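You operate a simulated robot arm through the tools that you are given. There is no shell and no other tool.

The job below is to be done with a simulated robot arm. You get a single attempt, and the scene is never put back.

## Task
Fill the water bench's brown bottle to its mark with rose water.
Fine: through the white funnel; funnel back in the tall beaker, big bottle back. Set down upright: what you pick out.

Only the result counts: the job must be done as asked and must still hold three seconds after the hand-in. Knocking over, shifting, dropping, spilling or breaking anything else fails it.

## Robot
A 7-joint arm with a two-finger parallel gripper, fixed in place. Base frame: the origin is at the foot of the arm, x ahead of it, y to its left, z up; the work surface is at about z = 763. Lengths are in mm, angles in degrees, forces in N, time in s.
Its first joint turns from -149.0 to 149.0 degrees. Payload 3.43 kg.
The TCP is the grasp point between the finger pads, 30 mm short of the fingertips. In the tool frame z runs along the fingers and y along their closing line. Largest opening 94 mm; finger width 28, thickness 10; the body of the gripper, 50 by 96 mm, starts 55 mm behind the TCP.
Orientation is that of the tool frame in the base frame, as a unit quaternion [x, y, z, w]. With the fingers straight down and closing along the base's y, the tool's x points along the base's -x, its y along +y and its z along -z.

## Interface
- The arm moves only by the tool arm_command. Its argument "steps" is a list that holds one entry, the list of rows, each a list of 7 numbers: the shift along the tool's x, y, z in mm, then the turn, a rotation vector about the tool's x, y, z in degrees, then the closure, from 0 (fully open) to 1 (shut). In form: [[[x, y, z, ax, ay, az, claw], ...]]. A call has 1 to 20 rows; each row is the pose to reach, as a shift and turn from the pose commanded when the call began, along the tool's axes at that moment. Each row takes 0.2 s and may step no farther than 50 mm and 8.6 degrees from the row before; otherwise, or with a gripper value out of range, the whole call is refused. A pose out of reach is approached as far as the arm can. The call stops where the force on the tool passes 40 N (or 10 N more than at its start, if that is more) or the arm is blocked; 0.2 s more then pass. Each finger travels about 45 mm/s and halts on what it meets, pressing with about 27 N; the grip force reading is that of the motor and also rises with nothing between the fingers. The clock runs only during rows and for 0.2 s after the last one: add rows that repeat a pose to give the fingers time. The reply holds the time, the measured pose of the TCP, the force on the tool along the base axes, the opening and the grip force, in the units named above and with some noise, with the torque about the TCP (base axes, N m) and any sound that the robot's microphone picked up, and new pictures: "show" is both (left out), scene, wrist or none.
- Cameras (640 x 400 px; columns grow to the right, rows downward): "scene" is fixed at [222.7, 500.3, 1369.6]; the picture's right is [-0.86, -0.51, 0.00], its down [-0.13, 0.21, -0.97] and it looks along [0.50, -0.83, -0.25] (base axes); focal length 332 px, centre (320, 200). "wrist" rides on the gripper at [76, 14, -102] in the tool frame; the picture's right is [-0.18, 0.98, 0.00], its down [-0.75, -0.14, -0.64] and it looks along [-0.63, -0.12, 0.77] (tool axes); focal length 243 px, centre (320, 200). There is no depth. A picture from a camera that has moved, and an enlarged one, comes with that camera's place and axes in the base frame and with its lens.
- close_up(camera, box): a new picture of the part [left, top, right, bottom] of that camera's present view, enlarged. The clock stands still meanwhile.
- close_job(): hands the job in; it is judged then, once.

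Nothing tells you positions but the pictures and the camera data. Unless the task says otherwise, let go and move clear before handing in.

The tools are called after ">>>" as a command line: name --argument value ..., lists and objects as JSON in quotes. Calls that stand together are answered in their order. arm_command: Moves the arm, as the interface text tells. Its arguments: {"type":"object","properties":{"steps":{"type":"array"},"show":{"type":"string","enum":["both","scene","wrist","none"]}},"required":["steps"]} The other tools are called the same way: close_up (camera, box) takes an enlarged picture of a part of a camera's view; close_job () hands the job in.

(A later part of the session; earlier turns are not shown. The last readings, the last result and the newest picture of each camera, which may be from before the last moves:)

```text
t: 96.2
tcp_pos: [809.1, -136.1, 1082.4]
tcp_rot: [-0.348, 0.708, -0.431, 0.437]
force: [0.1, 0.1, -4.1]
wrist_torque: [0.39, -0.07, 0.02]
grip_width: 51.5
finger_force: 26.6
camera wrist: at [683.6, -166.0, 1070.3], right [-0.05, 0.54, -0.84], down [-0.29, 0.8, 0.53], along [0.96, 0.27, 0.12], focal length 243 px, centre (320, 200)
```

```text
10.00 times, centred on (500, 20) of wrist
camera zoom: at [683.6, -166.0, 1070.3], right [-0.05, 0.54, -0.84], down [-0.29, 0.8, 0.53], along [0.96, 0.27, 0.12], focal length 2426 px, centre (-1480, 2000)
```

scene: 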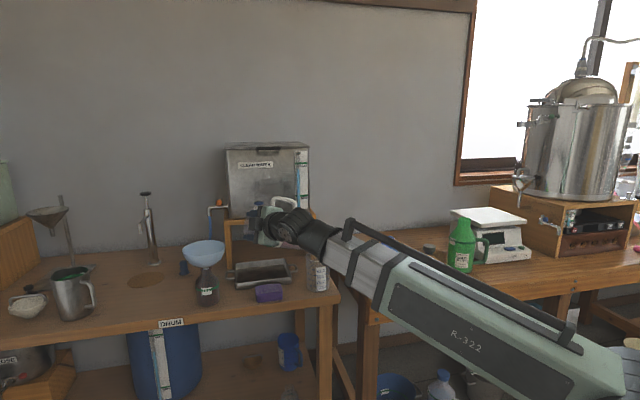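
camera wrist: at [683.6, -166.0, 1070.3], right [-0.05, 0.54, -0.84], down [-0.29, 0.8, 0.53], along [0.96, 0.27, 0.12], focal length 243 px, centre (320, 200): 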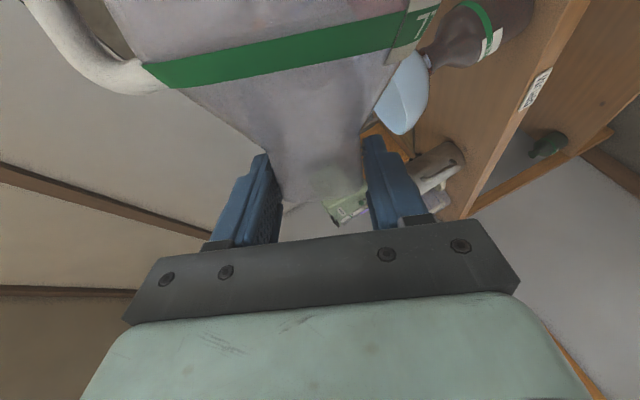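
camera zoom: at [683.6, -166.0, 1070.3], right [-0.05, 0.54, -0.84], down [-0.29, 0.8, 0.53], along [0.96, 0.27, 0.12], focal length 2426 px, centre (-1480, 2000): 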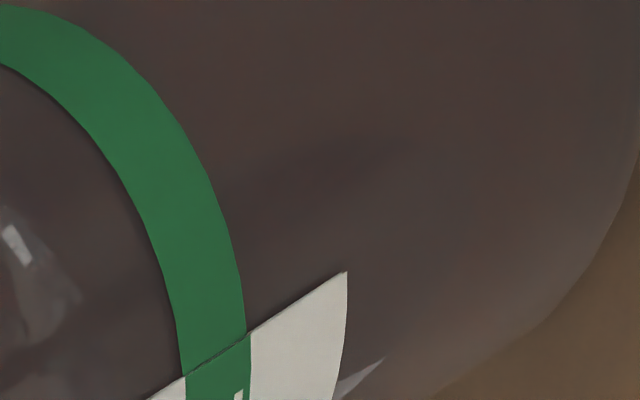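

>>> close_up --camera "scene" --box '[194, 284, 204, 304]'

>>> close_up --camera "scene" --box '[211, 282, 223, 300]'

```text
16.00 times, centred on (199, 294) of scene
camera zoom: at [222.7, 500.3, 1369.6], right [-0.86, -0.51, 0.0], down [-0.13, 0.21, -0.97], along [0.5, -0.83, -0.25], focal length 5308 px, centre (2256, -1304)
```

zoom: 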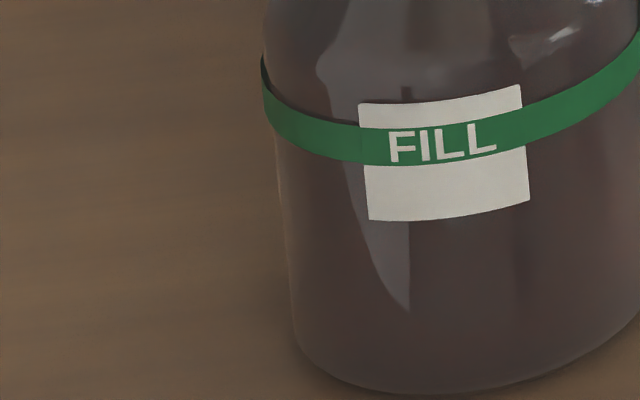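

```text
16.00 times, centred on (217, 291) of scene
camera zoom: at [222.7, 500.3, 1369.6], right [-0.86, -0.51, 0.0], down [-0.13, 0.21, -0.97], along [0.5, -0.83, -0.25], focal length 5308 px, centre (1968, -1256)
```

zoom: 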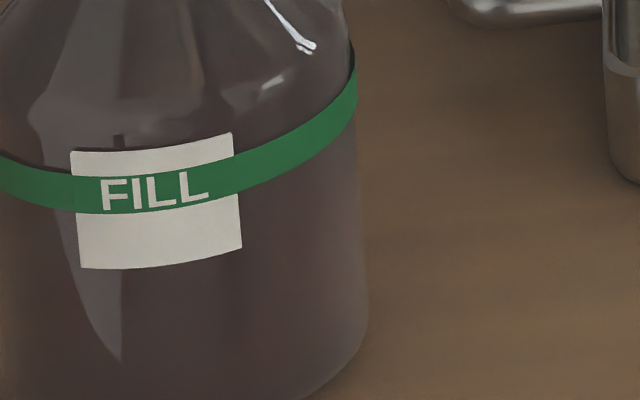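

The dark glass hides the level from here. I'll set the rose bottle upright, then return it to its place and inspect the brown bottle with a free gripper from a better angle (with the pale wall behind it).

>>> arm_command --steps '[[[0, 0, 0, 0, -1.3, 4.8, 1], [0, 0, 0, 0, -3.4, 12.6, 1], [0, 0, 0, 0, -5.4, 20.3, 1], [0, 0, 0, 0, -7.5, 28, 1], [0, 0, 0, 0, -9.6, 35.7, 1], [0, 0, 0, 0, -11.6, 43.5, 1], [0, 0, 0, 0, -13.7, 51.2, 1], [0, 0, 0, 0, -15.8, 58.9, 1], [0, 0, 0, 0, -17.6, 65.7, 1], [0, 0, 0, 0, -18.5, 69.06, 1], [0, 0, 0, 0, -18.5, 69.06, 1]]]' --show "both"

>>> close_up --camera "scene" --box '[235, 180, 315, 280]'

```text
t: 98.6
tcp_pos: [809.0, -135.8, 1082.4]
tcp_rot: [0.052, 0.706, -0.051, 0.704]
force: [-0.7, 0.0, -4.0]
wrist_torque: [0.01, 0.06, 0.01]
grip_width: 51.3
finger_force: 26.9
camera wrist: at [709.1, -108.3, 1005.5], right [0.14, 0.97, 0.18], down [-0.65, -0.05, 0.75], along [0.74, -0.23, 0.63], focal length 243 px, centre (320, 200)
```

scene: 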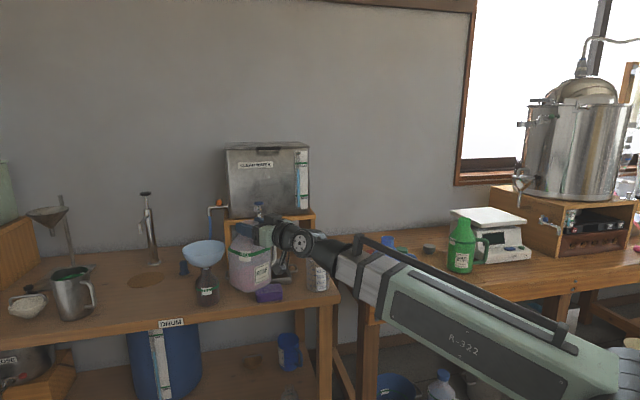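
wrist: 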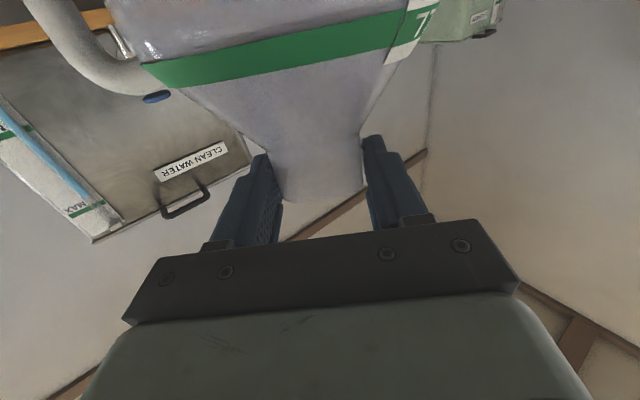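

```text
4.00 times, centred on (275, 230) of scene
camera zoom: at [222.7, 500.3, 1369.6], right [-0.86, -0.51, 0.0], down [-0.13, 0.21, -0.97], along [0.5, -0.83, -0.25], focal length 1327 px, centre (500, 80)
```

zoom: 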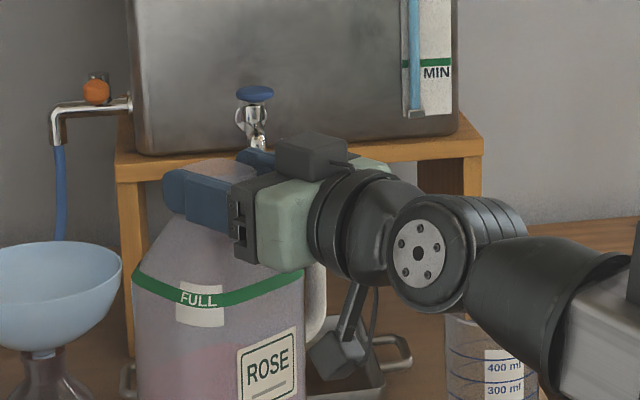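

>>> close_up --camera "scene" --box '[225, 225, 285, 300]'

>>> close_up --camera "scene" --box '[190, 268, 226, 306]'

```text
5.33 times, centred on (255, 262) of scene
camera zoom: at [222.7, 500.3, 1369.6], right [-0.86, -0.51, 0.0], down [-0.13, 0.21, -0.97], along [0.5, -0.83, -0.25], focal length 1769 px, centre (667, -133)
```

zoom: 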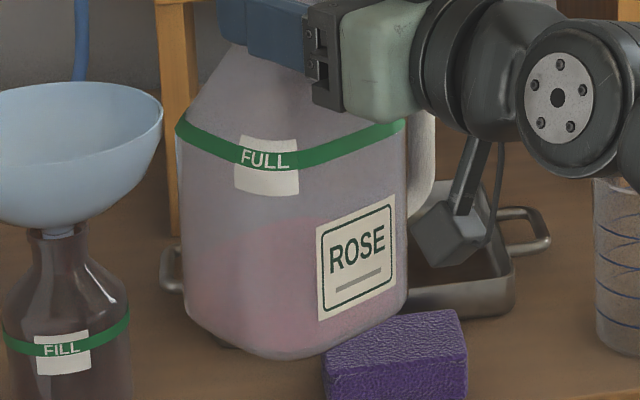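

```text
10.53 times, centred on (208, 287) of scene
camera zoom: at [222.7, 500.3, 1369.6], right [-0.86, -0.51, 0.0], down [-0.13, 0.21, -0.97], along [0.5, -0.83, -0.25], focal length 3492 px, centre (1499, -716)
```

zoom: 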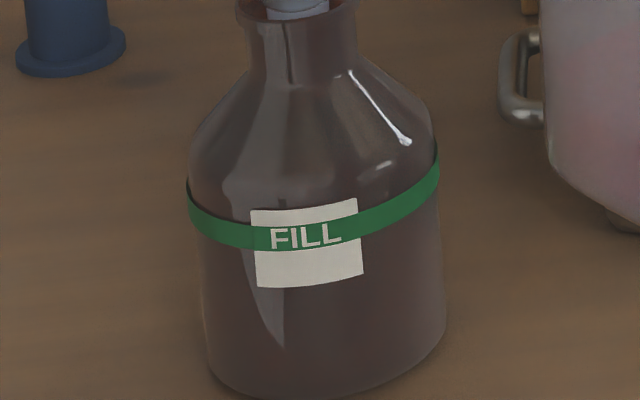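

>>> close_up --camera "scene" --box '[216, 286, 221, 300]'

>>> close_up --camera "scene" --box '[196, 288, 202, 302]'

```text
16.00 times, centred on (218, 293) of scene
camera zoom: at [222.7, 500.3, 1369.6], right [-0.86, -0.51, 0.0], down [-0.13, 0.21, -0.97], along [0.5, -0.83, -0.25], focal length 5308 px, centre (1944, -1288)
```

zoom: 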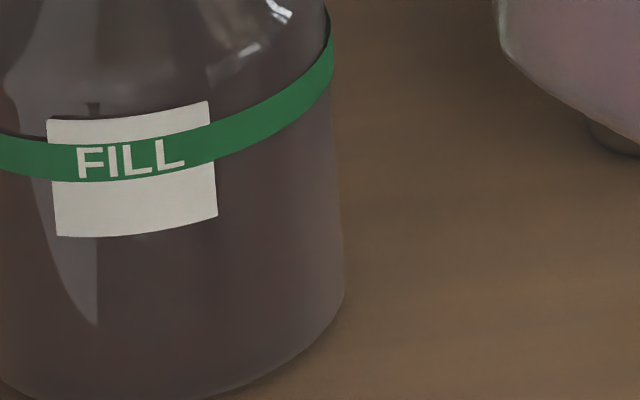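

```text
16.00 times, centred on (199, 295) of scene
camera zoom: at [222.7, 500.3, 1369.6], right [-0.86, -0.51, 0.0], down [-0.13, 0.21, -0.97], along [0.5, -0.83, -0.25], focal length 5308 px, centre (2256, -1320)
```

zoom: 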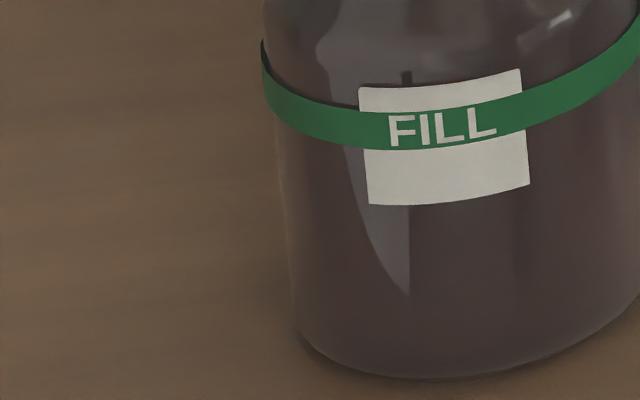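

The rose bottle's own level also dropped ~20 mm (~150–165 ml), consistent with the weight. I'll return it to its place now: raise, then swing back.

>>> arm_command --steps '[[[-10, 0, 0, 0, 0, 0, 1], [-30, 0, 0, 0, 0, 0, 1], [-56, 0, 0, 0, 0, 0, 1], [-78, 0, 0, 0, 0, 0, 1], [-87.6, 0, 0, 0, 0, 0, 1], [-87.6, 0, 0, 0, 0, 0, 1]]]' --show "none"

>>> arm_command --steps '[[[0, -7.6, -2.9, 0.8, 0, 0, 1], [0, -25.3, -9.6, 2.5, 0, 0, 1], [0, -53.7, -20.4, 5.3, 0, 0, 1], [0, -88.4, -33.6, 8.8, 0, 0, 1], [0, -126.3, -47.9, 12.6, 0, 0, 1], [0, -165.4, -62.8, 16.5, 0, 0, 1], [0, -205.2, -77.9, 20.4, 0, 0, 1], [0, -245, -93, 24.4, 0, 0, 1], [0, -284.1, -107.9, 28.3, 0, 0, 1], [0, -323.3, -122.7, 32.2, 0, 0, 1], [0, -363.1, -137.8, 36.2, 0, 0, 1], [0, -402.8, -152.9, 40.1, 0, 0, 1], [0, -442, -167.8, 44, 0, 0, 1], [0, -481.1, -182.7, 47.9, 0, 0, 1], [0, -520.9, -197.8, 51.9, 0, 0, 1], [0, -558.8, -212.1, 55.7, 0, 0, 1], [0, -590.4, -224.1, 58.8, 0, 0, 1], [0, -613.7, -233, 61.1, 0, 0, 1], [0, -627, -238, 62.5, 0, 0, 1], [0, -631.4, -239.7, 62.9, 0, 0, 1]]]' --show "both"

```text
t: 100.0
tcp_pos: [809.9, -134.9, 1169.5]
tcp_rot: [0.051, 0.706, -0.051, 0.705]
force: [-1.1, 0.0, -4.8]
wrist_torque: [0.04, 0.11, -0.01]
grip_width: 51.1
finger_force: 27.4
```

```text
t: 104.2
tcp_pos: [482.2, -727.6, 1170.6]
tcp_rot: [0.412, 0.575, -0.412, 0.574]
force: [-0.1, 0.4, -3.8]
wrist_torque: [0.05, 0.01, -0.01]
grip_width: 51.3
finger_force: 26.6
camera wrist: at [461.4, -626.2, 1094.0], right [0.93, 0.32, 0.18], down [-0.34, 0.56, 0.75], along [0.14, -0.76, 0.63], focal length 243 px, centre (320, 200)
```

scene: 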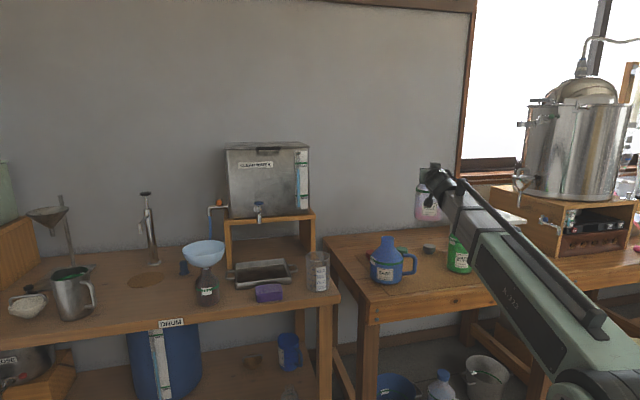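
wrist: 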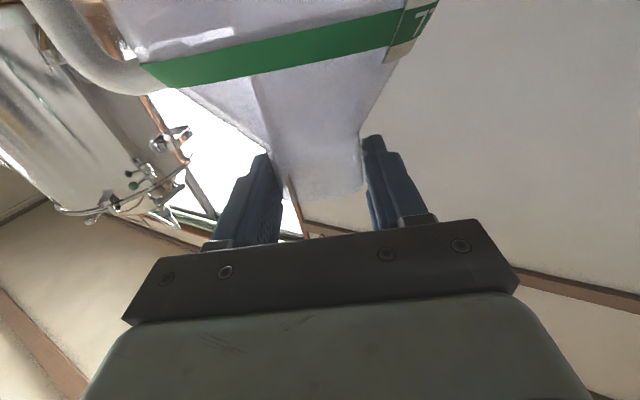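

The bottle is back above its spot and hanging upright. I'll lower most of the way, then finish slowly.

>>> arm_command --steps '[[[8, 0, 0, 0, 0, 0, 1], [26, 0, 0, 0, 0, 0, 1], [52, 0, 0, 0, 0, 0, 1], [82, 0, 0, 0, 0, 0, 1], [112, 0, 0, 0, 0, 0, 1], [142, 0, 0, 0, 0, 0, 1], [168, 0, 0, 0, 0, 0, 1], [190, 0, 0, 0, 0, 0, 1], [204, 0, 0, 0, 0, 0, 1], [210, 0, 0, 0, 0, 0, 1], [210, 0, 0, 0, 0, 0, 1]]]' --show "none"

>>> close_up --camera "scene" --box '[360, 200, 480, 300]'

```text
t: 106.6
tcp_pos: [480.8, -725.3, 959.6]
tcp_rot: [0.41, 0.576, -0.412, 0.575]
force: [0.9, -0.4, -3.4]
wrist_torque: [0.09, 0.05, -0.01]
grip_width: 51.1
finger_force: 26.8
```

```text
4.00 times, centred on (420, 250) of scene
camera zoom: at [222.7, 500.3, 1369.6], right [-0.86, -0.51, 0.0], down [-0.13, 0.21, -0.97], along [0.5, -0.83, -0.25], focal length 1327 px, centre (-80, 0)
```

zoom: 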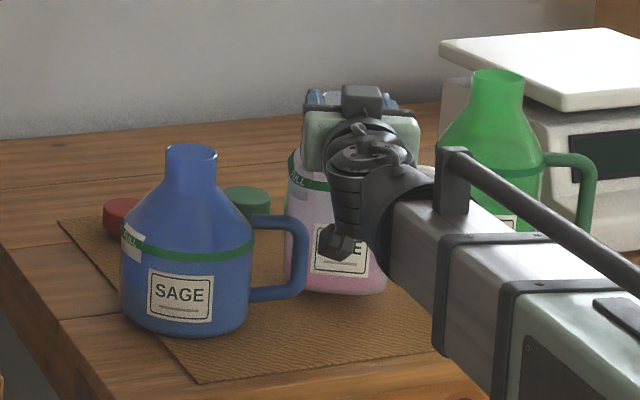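

>>> arm_command --steps '[[[4, 0, 0, 0, 0, 0, 1], [8, 0, 0, 0, 0, 0, 1], [12, 0, 0, 0, 0, 0, 1], [15, 0, 0, 0, 0, 0, 1], [15, 0, 0, 0, 0, 0, 1]]]' --show "none"

>>> arm_command --steps '[[[1, 0, 0, 0, 0, 0, 1], [2, 0, 0, 0, 0, 0, 1], [2, 0, 0, 0, 0, 0, 1]]]' --show "none"

>>> close_up --camera "scene" --box '[395, 215, 455, 290]'

```text
t: 107.8
tcp_pos: [481.0, -726.8, 945.2]
tcp_rot: [0.411, 0.575, -0.412, 0.575]
force: [-0.6, 0.7, -2.5]
wrist_torque: [0.07, 0.03, -0.01]
grip_width: 51.1
finger_force: 27.2
```

```text
t: 108.6
tcp_pos: [481.5, -726.8, 944.2]
tcp_rot: [0.41, 0.575, -0.412, 0.575]
force: [2.7, -1.7, 8.6]
wrist_torque: [-0.1, -0.2, -0.01]
grip_width: 51.5
finger_force: 26.8
```

```text
5.33 times, centred on (425, 252) of scene
camera zoom: at [222.7, 500.3, 1369.6], right [-0.86, -0.51, 0.0], down [-0.13, 0.21, -0.97], along [0.5, -0.83, -0.25], focal length 1769 px, centre (-240, -80)
```

zoom: 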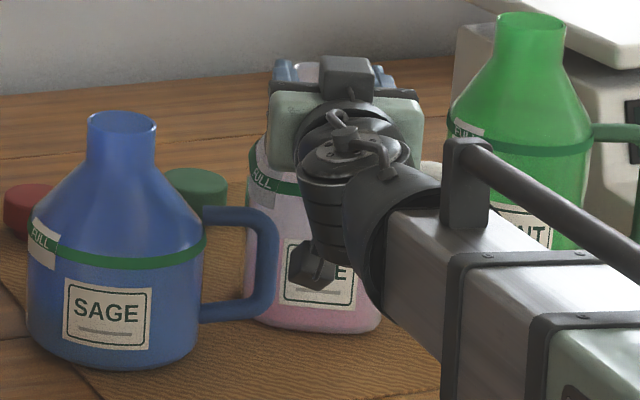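

The bottle is on the mat (contact felt). I'll open the fingers and back straight out.

>>> arm_command --steps '[[[-0.8, 0, 0, 0, 0, 0, 0.9], [-0.8, 0, 0, 0, 0, 0, 0.5], [-0.8, 0, 0, 0, 0, 0, 0.4], [-0.8, 0, 0, 0, 0, 0, 0.3], [-0.8, 0, 0, 0, 0, 0, 0.2], [-0.8, 0, 0, 0, 0, 0, 0.15], [-0.8, 0, 0, 0, 0, 0, 0.15]]]' --show "wrist"

>>> close_up --camera "scene" --box '[395, 215, 455, 290]'

```text
t: 110.2
tcp_pos: [481.3, -726.5, 944.6]
tcp_rot: [0.412, 0.575, -0.412, 0.574]
force: [-0.6, -0.3, 0.0]
wrist_torque: [0.0, 0.02, -0.01]
grip_width: 79.7
finger_force: 0.1
camera wrist: at [460.6, -625.7, 867.8], right [0.93, 0.32, 0.18], down [-0.34, 0.56, 0.75], along [0.14, -0.76, 0.63], focal length 243 px, centre (320, 200)
```

wrist: 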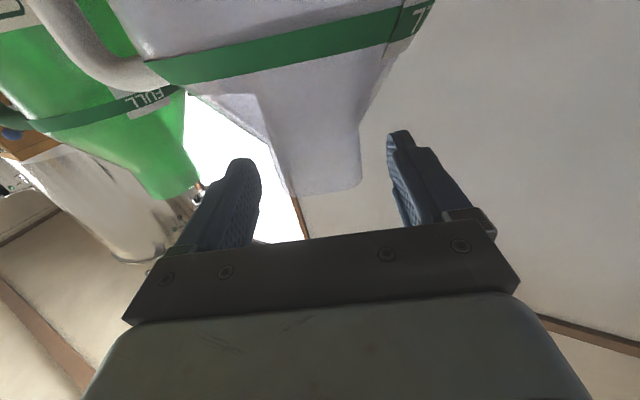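

```text
5.33 times, centred on (425, 252) of scene
camera zoom: at [222.7, 500.3, 1369.6], right [-0.86, -0.51, 0.0], down [-0.13, 0.21, -0.97], along [0.5, -0.83, -0.25], focal length 1769 px, centre (-240, -80)
```

zoom: 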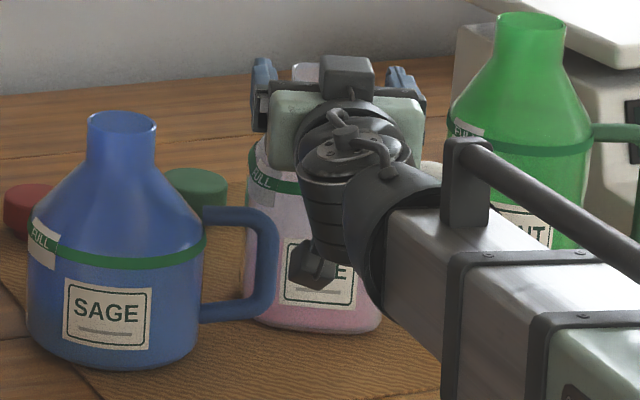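

Released cleanly; the rose bottle stands upright in its place. I'll back out and rise.

>>> arm_command --steps '[[[0, 0, -8, 0, 0, 0, 0.15], [0, 0, -25, 0, 0, 0, 0.15], [0, 0, -50, 0, 0, 0, 0.15], [0, 0, -80, 0, 0, 0, 0.1], [0, 0, -110, 0, 0, 0, 0.1], [-20, 0, -130, 0, 0, 0, 0], [-55, 0, -140, 0, 0, 0, 0], [-95, 0, -140, 0, 0, 0, 0], [-130, 0, -140, 0, 0, 0, 0], [-150, 0, -140, 0, 0, 0, 0], [-150, 0, -140, 0, 0, 0, 0]]]' --show "both"

>>> close_up --camera "scene" --box '[360, 200, 480, 300]'

```text
t: 112.6
tcp_pos: [435.5, -594.1, 1094.4]
tcp_rot: [0.411, 0.576, -0.412, 0.575]
force: [0.3, -0.1, -0.3]
wrist_torque: [-0.02, 0.04, 0.0]
grip_width: 94.1
finger_force: 0.1
camera wrist: at [415.8, -493.3, 1018.2], right [0.93, 0.32, 0.18], down [-0.34, 0.56, 0.75], along [0.14, -0.76, 0.63], focal length 243 px, centre (320, 200)
```

scene: 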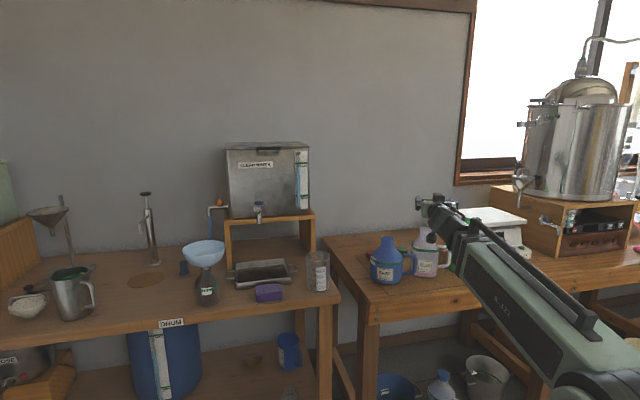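
wrist: 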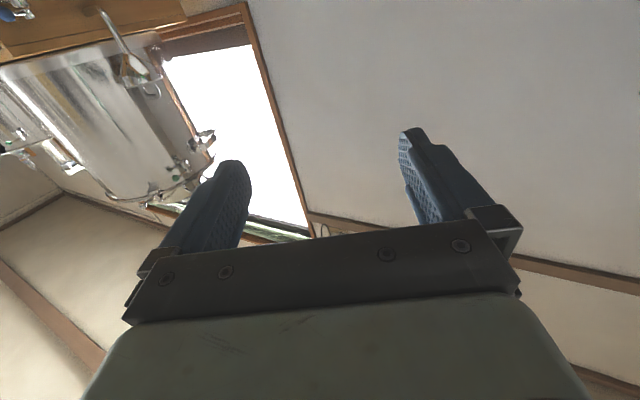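

```text
4.00 times, centred on (420, 250) of scene
camera zoom: at [222.7, 500.3, 1369.6], right [-0.86, -0.51, 0.0], down [-0.13, 0.21, -0.97], along [0.5, -0.83, -0.25], focal length 1327 px, centre (-80, 0)
```

zoom: 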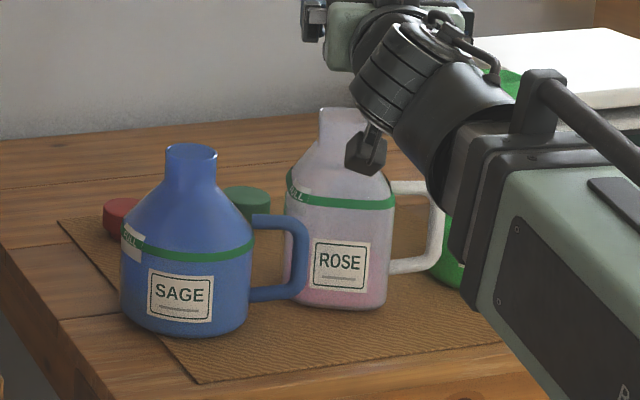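

The rose bottle is back upright. Now I'll carry the free gripper to the front of the water bench to look at the brown bottle level-on, with the pale wall as background.

>>> arm_command --steps '[[[0.7, 7.5, -5, -0.9, 0, 0, 0], [2.2, 25, -16.8, -3.2, 0, 0, 0], [4.6, 52.5, -35.2, -6.6, 0, 0, 0], [7.7, 87.5, -58.7, -11, 0, 0, 0], [11, 125, -83.9, -15.8, 0, 0, 0], [14.3, 162.5, -109, -20.5, 0, 0, 0], [17.6, 200, -134.2, -25.2, 0, 0, 0], [20.9, 237.5, -159.4, -29.9, 0, 0, 0], [24.2, 275, -184.5, -34.7, 0, 0, 0], [27.5, 312.4, -209.7, -39.4, 0, 0, 0], [30.8, 349.9, -234.9, -44.1, 0, 0, 0], [34.1, 387.4, -260, -48.8, 0, 0, 0], [37.4, 424.9, -285.2, -53.6, 0, 0, 0], [40.3, 457.4, -307, -57.6, 0, 0, 0], [42.5, 482.4, -323.8, -60.8, 0, 0, 0], [44, 499.9, -335.5, -63, 0, 0, 0]]]' --show "none"

>>> arm_command --steps '[[[15, 0, 0, 0, 5, 0, 0.3], [40, 0, 4, 0, 10, 0, 0.5], [70, 0, 10, 0, 15, 0, 0.5], [102, 0, 20, 0, 20, 0, 0.5], [135, 0, 32, 0, 25, 0, 0.5], [165, 0, 46, 0, 30, 0, 0.5], [192, 0, 62, 0, 34, 0, 0.5], [210, 0, 75, 0, 37, 0, 0.5], [216, 0, 80, 0, 39, 0, 0.5], [216, 0, 80, 0, 39, 0, 0.5]]]' --show "both"

```text
t: 116.0
tcp_pos: [800.2, -115.6, 1051.0]
tcp_rot: [0.051, 0.706, -0.052, 0.705]
force: [0.1, -0.8, -0.2]
wrist_torque: [0.0, 0.02, 0.0]
grip_width: 93.9
finger_force: 0.0
out of reach, approached as far as the arm can: row 4, 5, 6, 7, 8, 9, 10, 11
```

```text
t: 118.2
tcp_pos: [880.0, -128.2, 832.9]
tcp_rot: [0.064, 0.9, -0.031, 0.429]
force: [0.1, -0.5, 0.3]
wrist_torque: [0.0, -0.01, -0.02]
grip_width: 47.1
finger_force: 0.2
camera wrist: at [754.9, -95.2, 838.6], right [0.25, 0.96, 0.14], down [-0.04, -0.14, 0.99], along [0.97, -0.26, 0.01], focal length 243 px, centre (320, 200)
```

scene: 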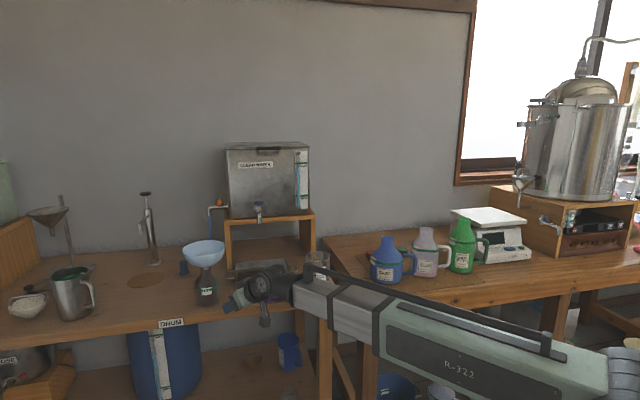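
wrist: 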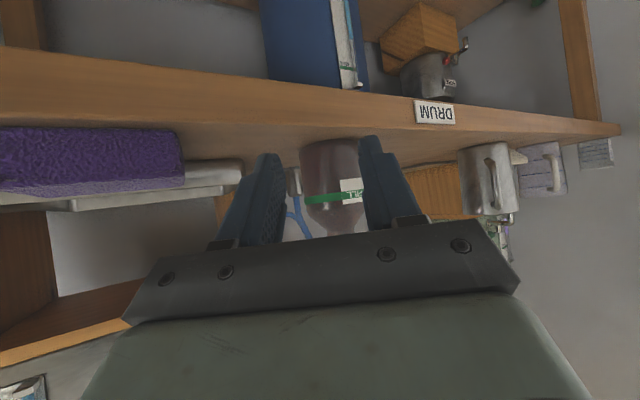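

That view works: the brown bottle is framed between the fingers (image upside down) and its lower part looks reddish. I'll zoom in to find the liquid level relative to the band.

>>> close_up --camera "wrist" --box '[280, 125, 380, 245]'

>>> close_up --camera "wrist" --box '[295, 175, 370, 225]'

```text
3.33 times, centred on (330, 185) of wrist
camera zoom: at [754.9, -95.2, 838.6], right [0.25, 0.96, 0.14], down [-0.04, -0.14, 0.99], along [0.97, -0.26, 0.01], focal length 809 px, centre (287, 250)
```

zoom: 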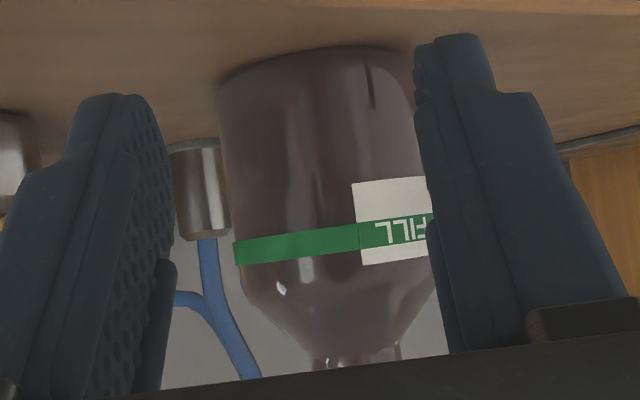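

```text
8.00 times, centred on (332, 200) of wrist
camera zoom: at [754.9, -95.2, 838.6], right [0.25, 0.96, 0.14], down [-0.04, -0.14, 0.99], along [0.97, -0.26, 0.01], focal length 1941 px, centre (220, 200)
```

zoom: 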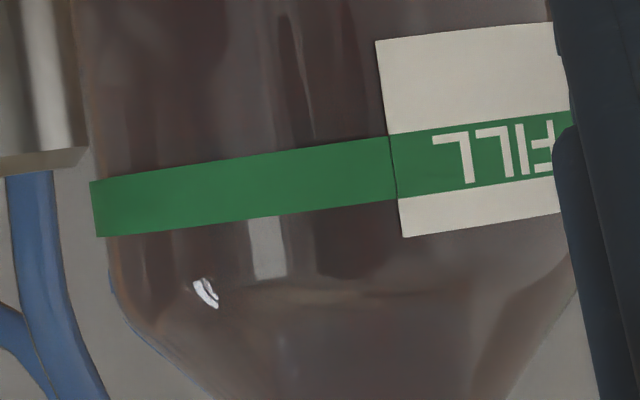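

I see a faint boundary about 10 mm above the band, but it coincides with where the shoulder starts, so it may only be shading. I'll raise the camera and look slightly down so the liquid surface, if there, shows as an ellipse.

>>> arm_command --steps '[[[-15, 0, -12, 0, 3, 0, 0.5], [-30, 0, -25, 0, 6, 0, 0.5], [-45, 0, -37, 0, 9, 0, 0.5], [-55, 0, -45, 0, 12, 0, 0.5], [-55, 0, -45, 0, 12, 0, 0.3]]]' --show "wrist"

>>> close_up --camera "wrist" --box '[290, 110, 390, 190]'

```text
t: 119.4
tcp_pos: [878.6, -126.7, 904.6]
tcp_rot: [0.066, 0.941, -0.024, 0.332]
force: [-0.2, 0.7, -0.2]
wrist_torque: [0.02, 0.03, 0.01]
grip_width: 65.9
finger_force: 0.0
camera wrist: at [758.3, -95.4, 936.3], right [0.28, 0.95, 0.11], down [0.16, -0.17, 0.97], along [0.95, -0.25, -0.2], focal length 243 px, centre (320, 200)
```

wrist: 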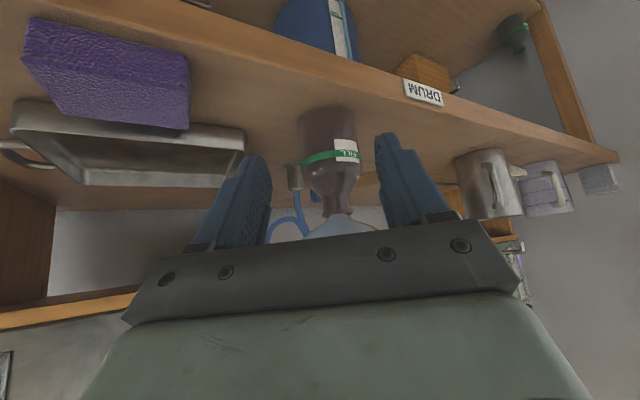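

```text
5.00 times, centred on (340, 150) of wrist
camera zoom: at [758.3, -95.4, 936.3], right [0.28, 0.95, 0.11], down [0.16, -0.17, 0.97], along [0.95, -0.25, -0.2], focal length 1213 px, centre (220, 450)
```

zoom: 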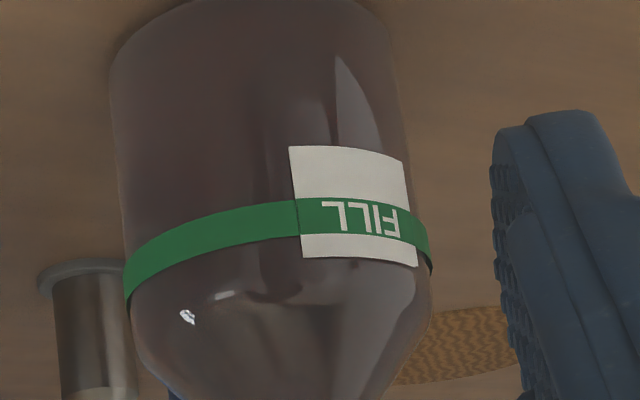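

>>> close_up --camera "wrist" --box '[300, 145, 364, 185]'

>>> close_up --camera "wrist" --box '[290, 100, 370, 160]'

```text
10.00 times, centred on (332, 165) of wrist
camera zoom: at [758.3, -95.4, 936.3], right [0.28, 0.95, 0.11], down [0.16, -0.17, 0.97], along [0.95, -0.25, -0.2], focal length 2426 px, centre (200, 550)
```

zoom: 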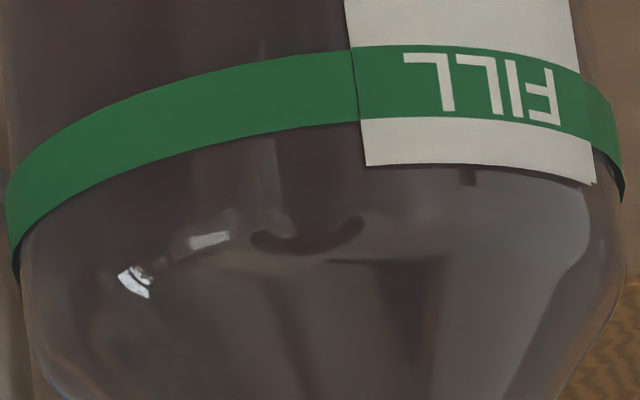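

```text
6.67 times, centred on (330, 130) of wrist
camera zoom: at [758.3, -95.4, 936.3], right [0.28, 0.95, 0.11], down [0.16, -0.17, 0.97], along [0.95, -0.25, -0.2], focal length 1618 px, centre (253, 667)
```

zoom: 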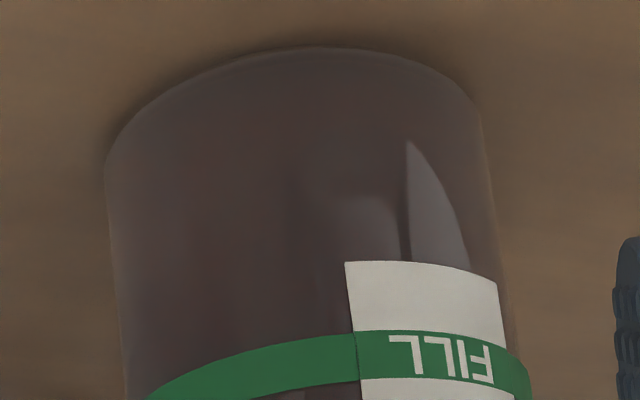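

>>> close_up --camera "scene" --box '[360, 200, 500, 290]'

>>> close_up --camera "scene" --box '[400, 210, 460, 290]'

>>> close_up --camera "scene" --box '[405, 240, 445, 285]'

```text
4.44 times, centred on (430, 245) of scene
camera zoom: at [222.7, 500.3, 1369.6], right [-0.86, -0.51, 0.0], down [-0.13, 0.21, -0.97], along [0.5, -0.83, -0.25], focal length 1474 px, centre (-169, 0)
```

zoom: 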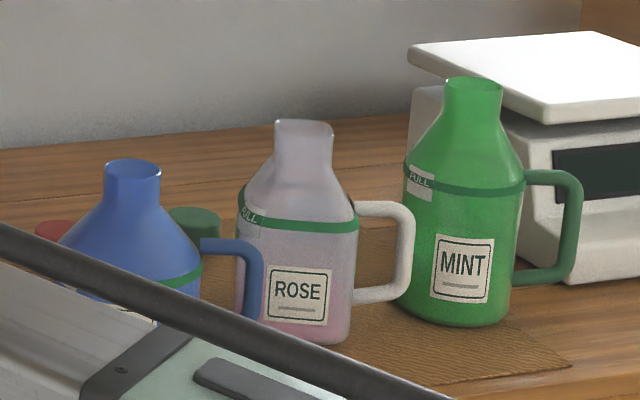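

```text
5.00 times, centred on (430, 250) of scene
camera zoom: at [222.7, 500.3, 1369.6], right [-0.86, -0.51, 0.0], down [-0.13, 0.21, -0.97], along [0.5, -0.83, -0.25], focal length 1659 px, centre (-230, -50)
```

zoom: 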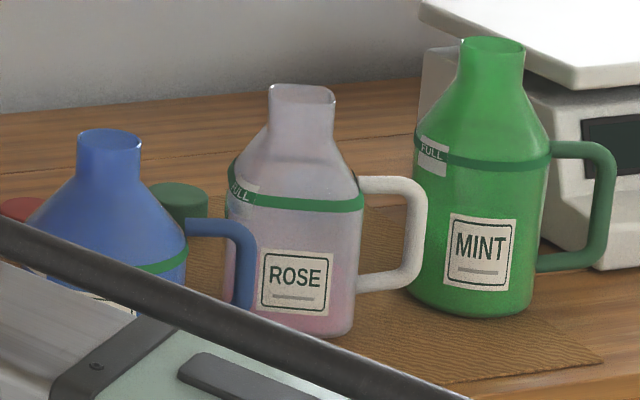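

```text
8.89 times, centred on (425, 262) of scene
camera zoom: at [222.7, 500.3, 1369.6], right [-0.86, -0.51, 0.0], down [-0.13, 0.21, -0.97], along [0.5, -0.83, -0.25], focal length 2949 px, centre (-613, -356)
```

zoom: 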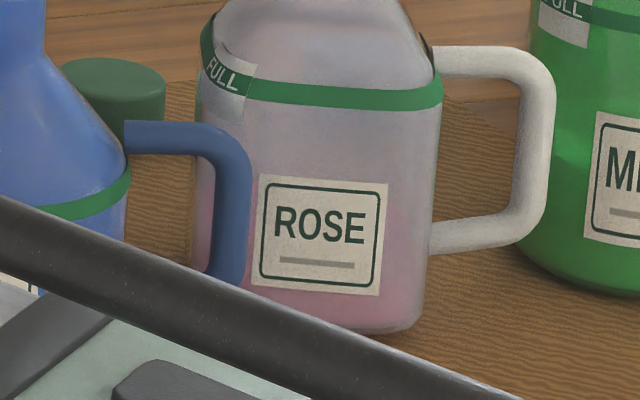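

The body below the band looks uniformly maroon and the zone just above the band does not, so the level is somewhere within the band. One more, steeper view should separate the liquid's far edge from the shoulder ring.

>>> arm_command --steps '[[[-9, 0, -11, 0, 3.5, 0, 0.3], [-18, 0, -22, 0, 7, 0, 0.2], [-27, 0, -33.4, 0, 10, 0, 0.1], [-27, 0, -33.4, 0, 10, 0, 0]]]' --show "wrist"

>>> close_up --camera "wrist" --box '[290, 110, 390, 190]'

>>> close_up --camera "wrist" --box '[305, 145, 369, 185]'

```text
t: 120.4
tcp_pos: [880.0, -127.8, 948.7]
tcp_rot: [0.068, 0.966, -0.018, 0.249]
force: [0.7, 0.7, 0.6]
wrist_torque: [-0.02, 0.0, 0.02]
grip_width: 94.0
finger_force: 0.0
camera wrist: at [765.8, -96.6, 1000.0], right [0.3, 0.95, 0.09], down [0.33, -0.19, 0.93], along [0.9, -0.25, -0.37], focal length 243 px, centre (320, 200)
```

wrist: 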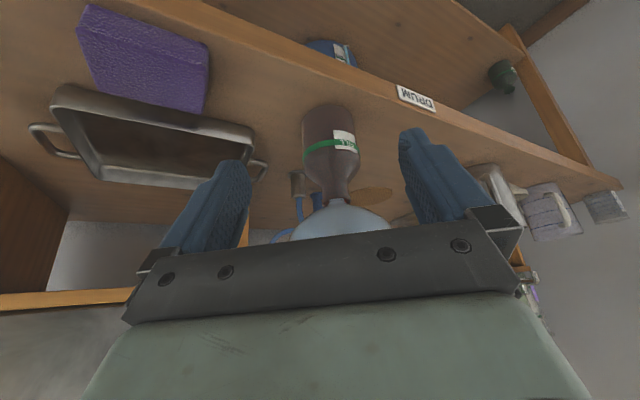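

```text
5.00 times, centred on (340, 150) of wrist
camera zoom: at [765.8, -96.6, 1000.0], right [0.3, 0.95, 0.09], down [0.33, -0.19, 0.93], along [0.9, -0.25, -0.37], focal length 1213 px, centre (220, 450)
```

zoom: 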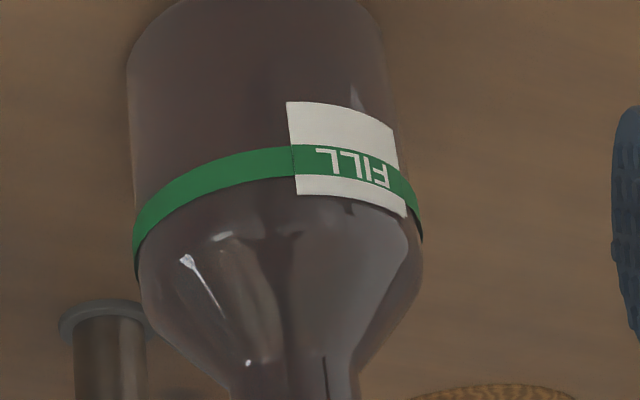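

```text
10.00 times, centred on (337, 165) of wrist
camera zoom: at [765.8, -96.6, 1000.0], right [0.3, 0.95, 0.09], down [0.33, -0.19, 0.93], along [0.9, -0.25, -0.37], focal length 2426 px, centre (150, 550)
```

zoom: 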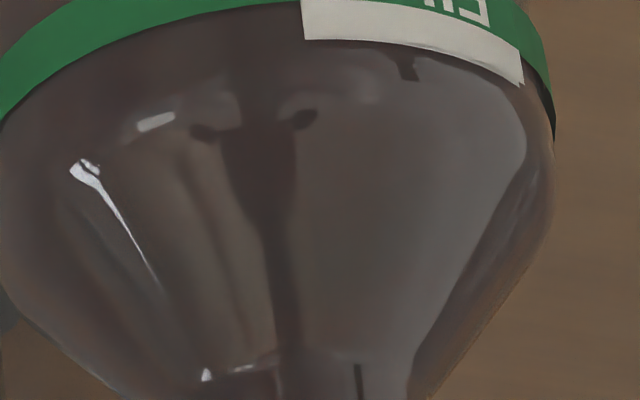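

The brown glass just reflects, so the level can't be read from outside. My combined estimates (weight, torque, rose level drop) put ~163 ml in the bottle against ~180 ml at the band centre, so a small top-up of ~15 ml is warranted. I'll go back for the rose bottle, first levelling the tool.

>>> arm_command --steps '[[[-1, 0, -13, 0, -6.8, 0, 0], [-2, 0, -27, 0, -13.6, 0, 0], [-3, 0, -40.6, 0, -20.4, 0, 0], [-4, 0, -54, 0, -27.1, 0, 0], [-5, 0, -67.7, 0, -33.9, 0, 0], [-6, 0, -81, 0, -40.7, 0, 0], [-7, 0, -95, 0, -47.5, 0, 0], [-8, 0, -108, 0, -54.3, 0, 0], [-9.2, 0, -121.8, 0, -61, 0, 0], [-9.2, 0, -121.8, 0, -61, 0, 0]]]' --show "none"

```text
t: 122.6
tcp_pos: [828.6, -120.5, 1059.1]
tcp_rot: [0.049, 0.705, -0.05, 0.705]
force: [-0.2, -0.2, -0.5]
wrist_torque: [-0.01, 0.01, 0.02]
grip_width: 93.9
finger_force: 0.1
```

>>> arm_command --steps '[[[-0.4, -7.2, -2.2, 0.8, 0, 0, 0], [-1.4, -23.9, -7.4, 2.5, 0, 0, 0], [-3.2, -53.8, -16.8, 5.7, 0, 0, 0], [-5.3, -89.4, -28.5, 9.5, 0, 0, 0], [-7.5, -127.7, -42, 13.6, 0, 0, 0], [-9.8, -165.2, -56.5, 17.7, 0, 0, 0], [-12.1, -201.9, -72.6, 21.8, 0, 0, 0], [-14.4, -237.8, -90.3, 25.9, 0, 0, 0], [-16.6, -272.7, -109.5, 30, 0, 0, 0], [-18.9, -306.6, -130.8, 34.1, 0, 0, 0], [-21.2, -339.6, -153.8, 38.2, 0, 0, 0], [-23.5, -371.6, -178.4, 42.3, 0, 0, 0], [-25.7, -402.6, -204.7, 46.4, 0, 0, 0], [-28, -433.1, -232.3, 50.5, 0, 0, 0], [-30.3, -462.8, -261, 54.6, 0, 0, 0], [-32.4, -489.9, -288.2, 58.4, 0, 0, 0], [-34.1, -512.4, -311.1, 61.5, 0, 0, 0], [-35, -523.6, -322.6, 63.1, 0, 0, 0]]]' --show "both"

```text
t: 126.4
tcp_pos: [434.6, -592.2, 1094.6]
tcp_rot: [0.412, 0.575, -0.412, 0.575]
force: [0.1, -0.1, 0.2]
wrist_torque: [-0.01, 0.0, -0.05]
grip_width: 93.9
finger_force: 0.0
camera wrist: at [415.3, -491.1, 1017.0], right [0.93, 0.32, 0.18], down [-0.34, 0.56, 0.75], along [0.13, -0.76, 0.63], focal length 243 px, centre (320, 200)
```

scene: 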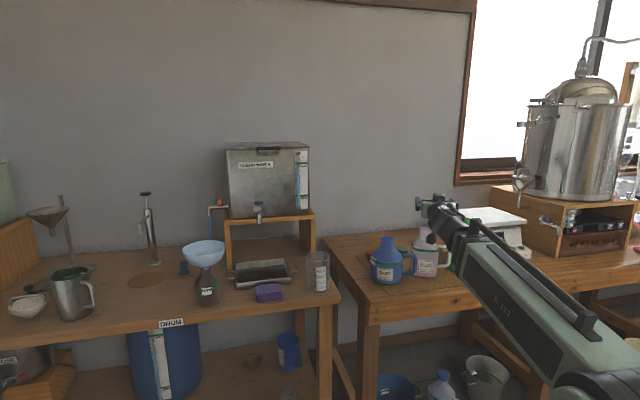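
wrist: 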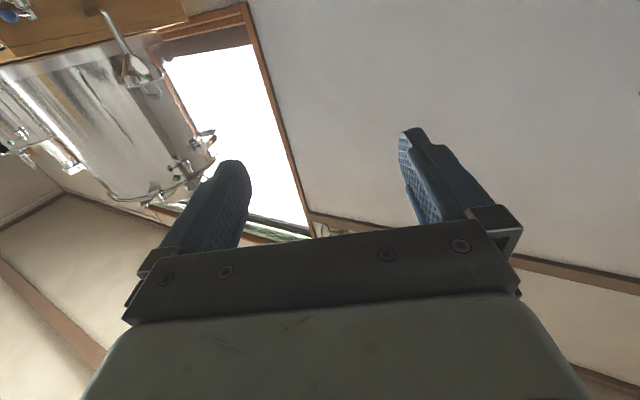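

I'm back at the standoff above the rose bottle. I'll descend in front of it and advance to the same grip pose as before.

>>> arm_command --steps '[[[20, 0, 0, 0, 0, 0, 0.1], [50, 0, 0, 0, 0, 0, 0.15], [85, 0, 0, 0, 0, 0, 0.15], [118, 0, 0, 0, 0, 0, 0.15], [142, 0, 0, 0, 0, 0, 0.15], [150, 0, 5, 0, 0, 0, 0.15], [150, 0.3, 25, 0, 0, 0, 0.15], [150, 0.5, 50, 0, 0, 0, 0.15], [150, 0.5, 75, 0, 0, 0, 0.15], [150, 0.5, 95, 0, 0, 0, 0.15], [150, 0.5, 100, 0, 0, 0, 0.15], [150, 0.5, 100, 0, 0, 0, 0.15]]]' --show "wrist"

>>> close_up --camera "wrist" --box '[180, 80, 460, 250]'

>>> close_up --camera "scene" --box '[380, 200, 470, 290]'

```text
t: 129.0
tcp_pos: [467.1, -686.4, 943.9]
tcp_rot: [0.412, 0.575, -0.413, 0.574]
force: [-0.2, -0.2, 0.6]
wrist_torque: [0.0, -0.01, 0.02]
grip_width: 79.8
finger_force: 0.0
camera wrist: at [447.6, -585.8, 867.2], right [0.93, 0.32, 0.18], down [-0.34, 0.56, 0.75], along [0.14, -0.76, 0.63], focal length 243 px, centre (320, 200)
```

wrist: 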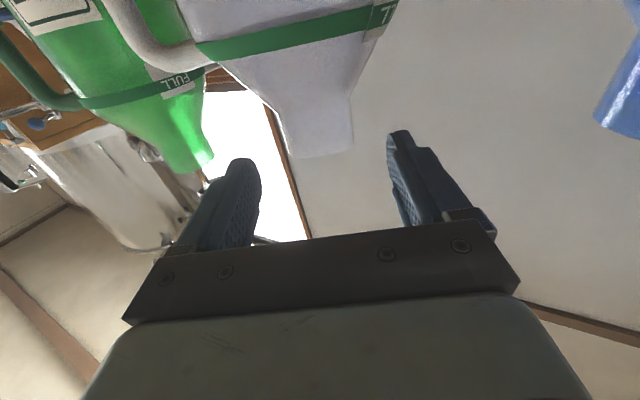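

```text
2.29 times, centred on (320, 165) of wrist
camera zoom: at [447.6, -585.8, 867.2], right [0.93, 0.32, 0.18], down [-0.34, 0.56, 0.75], along [0.14, -0.76, 0.63], focal length 555 px, centre (320, 280)
```

zoom: 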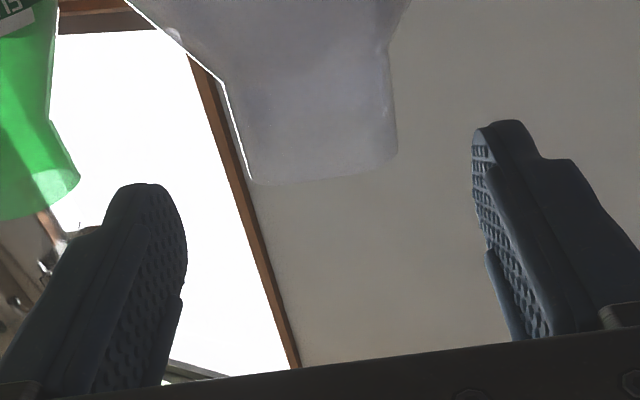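

```text
4.44 times, centred on (425, 245) of scene
camera zoom: at [222.7, 500.3, 1369.6], right [-0.86, -0.51, 0.0], down [-0.13, 0.21, -0.97], along [0.5, -0.83, -0.25], focal length 1474 px, centre (-147, 0)
```

zoom: 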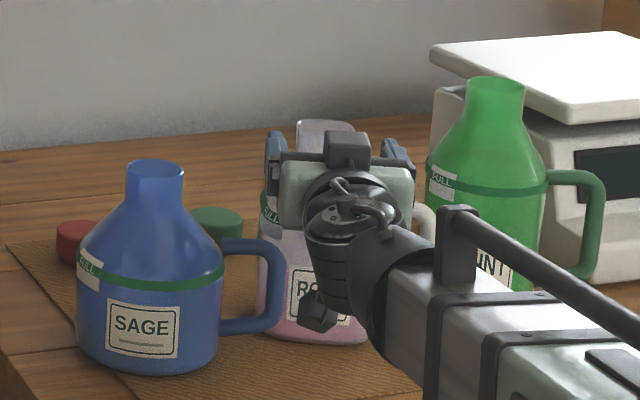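

Aligned as before. I'll advance the last 42 mm and close on the neck.

>>> arm_command --steps '[[[0, 0, 12, 0, 0, 0, 0.15], [0, 0, 25, 0, 0, 0, 0.15], [0, 0, 37, 0, 0, 0, 0.15], [0, 0, 42, 0, 0, 0, 0.15], [0, 0, 42, 0, 0, 0, 0.25], [0, 0, 42, 0, 0, 0, 0.33], [0, 0, 42, 0, 0, 0, 0.4], [0, 0, 42, 0, 0, 0, 0.44], [0, 0, 42, 0, 0, 0, 0.48], [0, 0, 42, 0, 0, 0, 0.55], [0, 0, 42, 0, 0, 0, 1], [0, 0, 42, 0, 0, 0, 1], [0, 0, 42, 0, 0, 0, 1]]]' --show "wrist"

>>> close_up --camera "scene" --box '[380, 200, 470, 290]'

```text
t: 131.8
tcp_pos: [481.4, -726.1, 944.0]
tcp_rot: [0.412, 0.575, -0.412, 0.574]
force: [-0.5, -0.1, 0.0]
wrist_torque: [0.0, -0.01, -0.01]
grip_width: 51.5
finger_force: 27.1
camera wrist: at [461.2, -625.2, 867.3], right [0.93, 0.32, 0.18], down [-0.34, 0.56, 0.75], along [0.14, -0.76, 0.63], focal length 243 px, centre (320, 200)
```

wrist: 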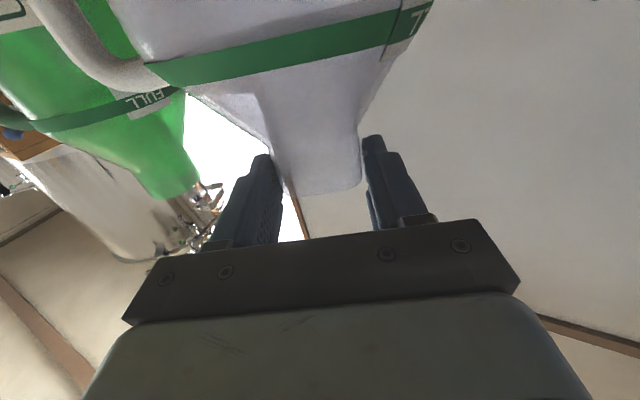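

```text
4.44 times, centred on (425, 245) of scene
camera zoom: at [222.7, 500.3, 1369.6], right [-0.86, -0.51, 0.0], down [-0.13, 0.21, -0.97], along [0.5, -0.83, -0.25], focal length 1474 px, centre (-147, 0)
```

zoom: 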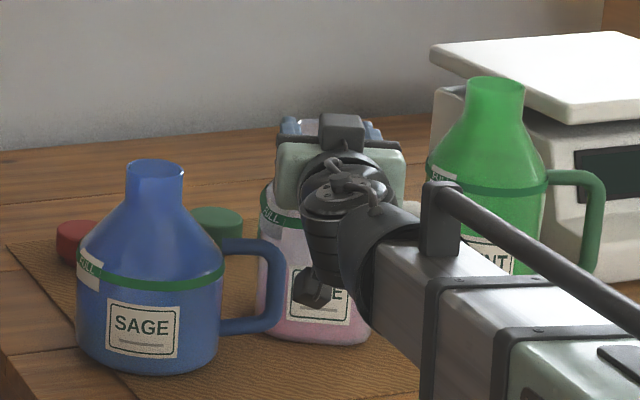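

Firm grip again (51.5 mm). Lifting straight up and swinging to the staging point as before.

>>> arm_command --steps '[[[-3, 0, 0, 0, 0, 0, 1], [-10, 0, 0, 0, 0, 0, 1], [-24, 0, 0, 0, 0, 0, 1], [-45, 0, 0, 0, 0, 0, 1], [-70, 0, 0, 0, 0, 0, 1], [-97, 0, 0, 0, 0, 0, 1], [-124, 0, 0, 0, 0, 0, 1], [-151, 0, 0, 0, 0, 0, 1], [-177, 0, 0, 0, 0, 0, 1], [-200, 0, 0, 0, 0, 0, 1], [-217, 0, 0, 0, 0, 0, 1], [-226, 0, 0, 0, 0, 0, 1], [-226, 0, 0, 0, 0, 0, 1]]]' --show "none"

>>> arm_command --steps '[[[0, 6.3, -3.4, -0.8, 0, 0, 1], [0, 21.1, -11.2, -2.5, 0, 0, 1], [0, 44.8, -23.9, -5.4, 0, 0, 1], [0, 73.8, -39.3, -8.8, 0, 0, 1], [0, 105.4, -56.1, -12.6, 0, 0, 1], [0, 138.1, -73.5, -16.5, 0, 0, 1], [0, 171.3, -91.2, -20.5, 0, 0, 1], [0, 204.6, -108.9, -24.4, 0, 0, 1], [0, 237.2, -126.3, -28.4, 0, 0, 1], [0, 269.9, -143.7, -32.3, 0, 0, 1], [0, 303.1, -161.4, -36.2, 0, 0, 1], [0, 336.4, -179.1, -40.2, 0, 0, 1], [0, 369, -196.5, -44.1, 0, 0, 1], [0, 401.7, -213.9, -48, 0, 0, 1], [0, 434.9, -231.6, -52, 0, 0, 1], [0, 466.6, -248.4, -55.8, 0, 0, 1], [0, 492.9, -262.5, -58.9, 0, 0, 1], [0, 512.4, -272.8, -61.2, 0, 0, 1], [0, 523.5, -278.7, -62.6, 0, 0, 1], [0, 527.2, -280.7, -63, 0, 0, 1]]]' --show "scene"

>>> close_up --camera "scene" --box '[235, 165, 305, 245]'

```text
t: 134.6
tcp_pos: [480.8, -726.8, 1169.9]
tcp_rot: [0.412, 0.575, -0.413, 0.574]
force: [0.0, 0.3, -3.9]
wrist_torque: [0.11, 0.07, -0.01]
grip_width: 51.0
finger_force: 27.8
```

```text
t: 138.8
tcp_pos: [890.7, -290.2, 1168.7]
tcp_rot: [0.051, 0.706, -0.051, 0.705]
force: [-0.2, -0.8, -3.8]
wrist_torque: [0.05, 0.09, -0.01]
grip_width: 51.1
finger_force: 26.8
```

scene: 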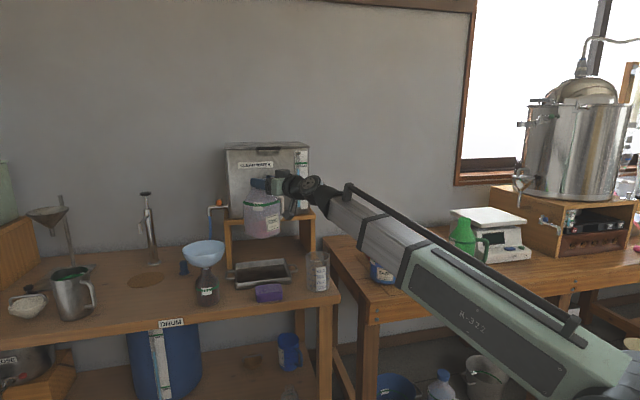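

```text
5.00 times, centred on (270, 205) of scene
camera zoom: at [222.7, 500.3, 1369.6], right [-0.86, -0.51, 0.0], down [-0.13, 0.21, -0.97], along [0.5, -0.83, -0.25], focal length 1659 px, centre (570, 175)
```

zoom: 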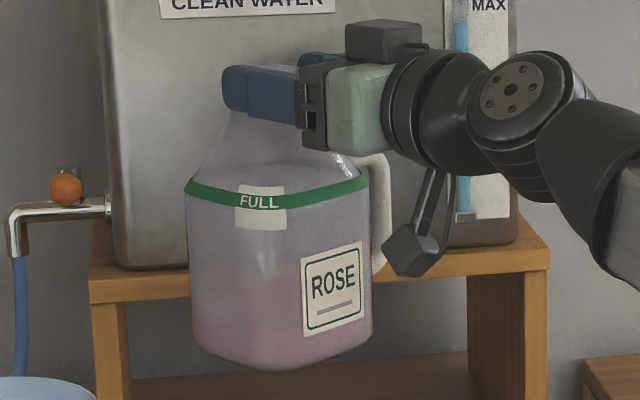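

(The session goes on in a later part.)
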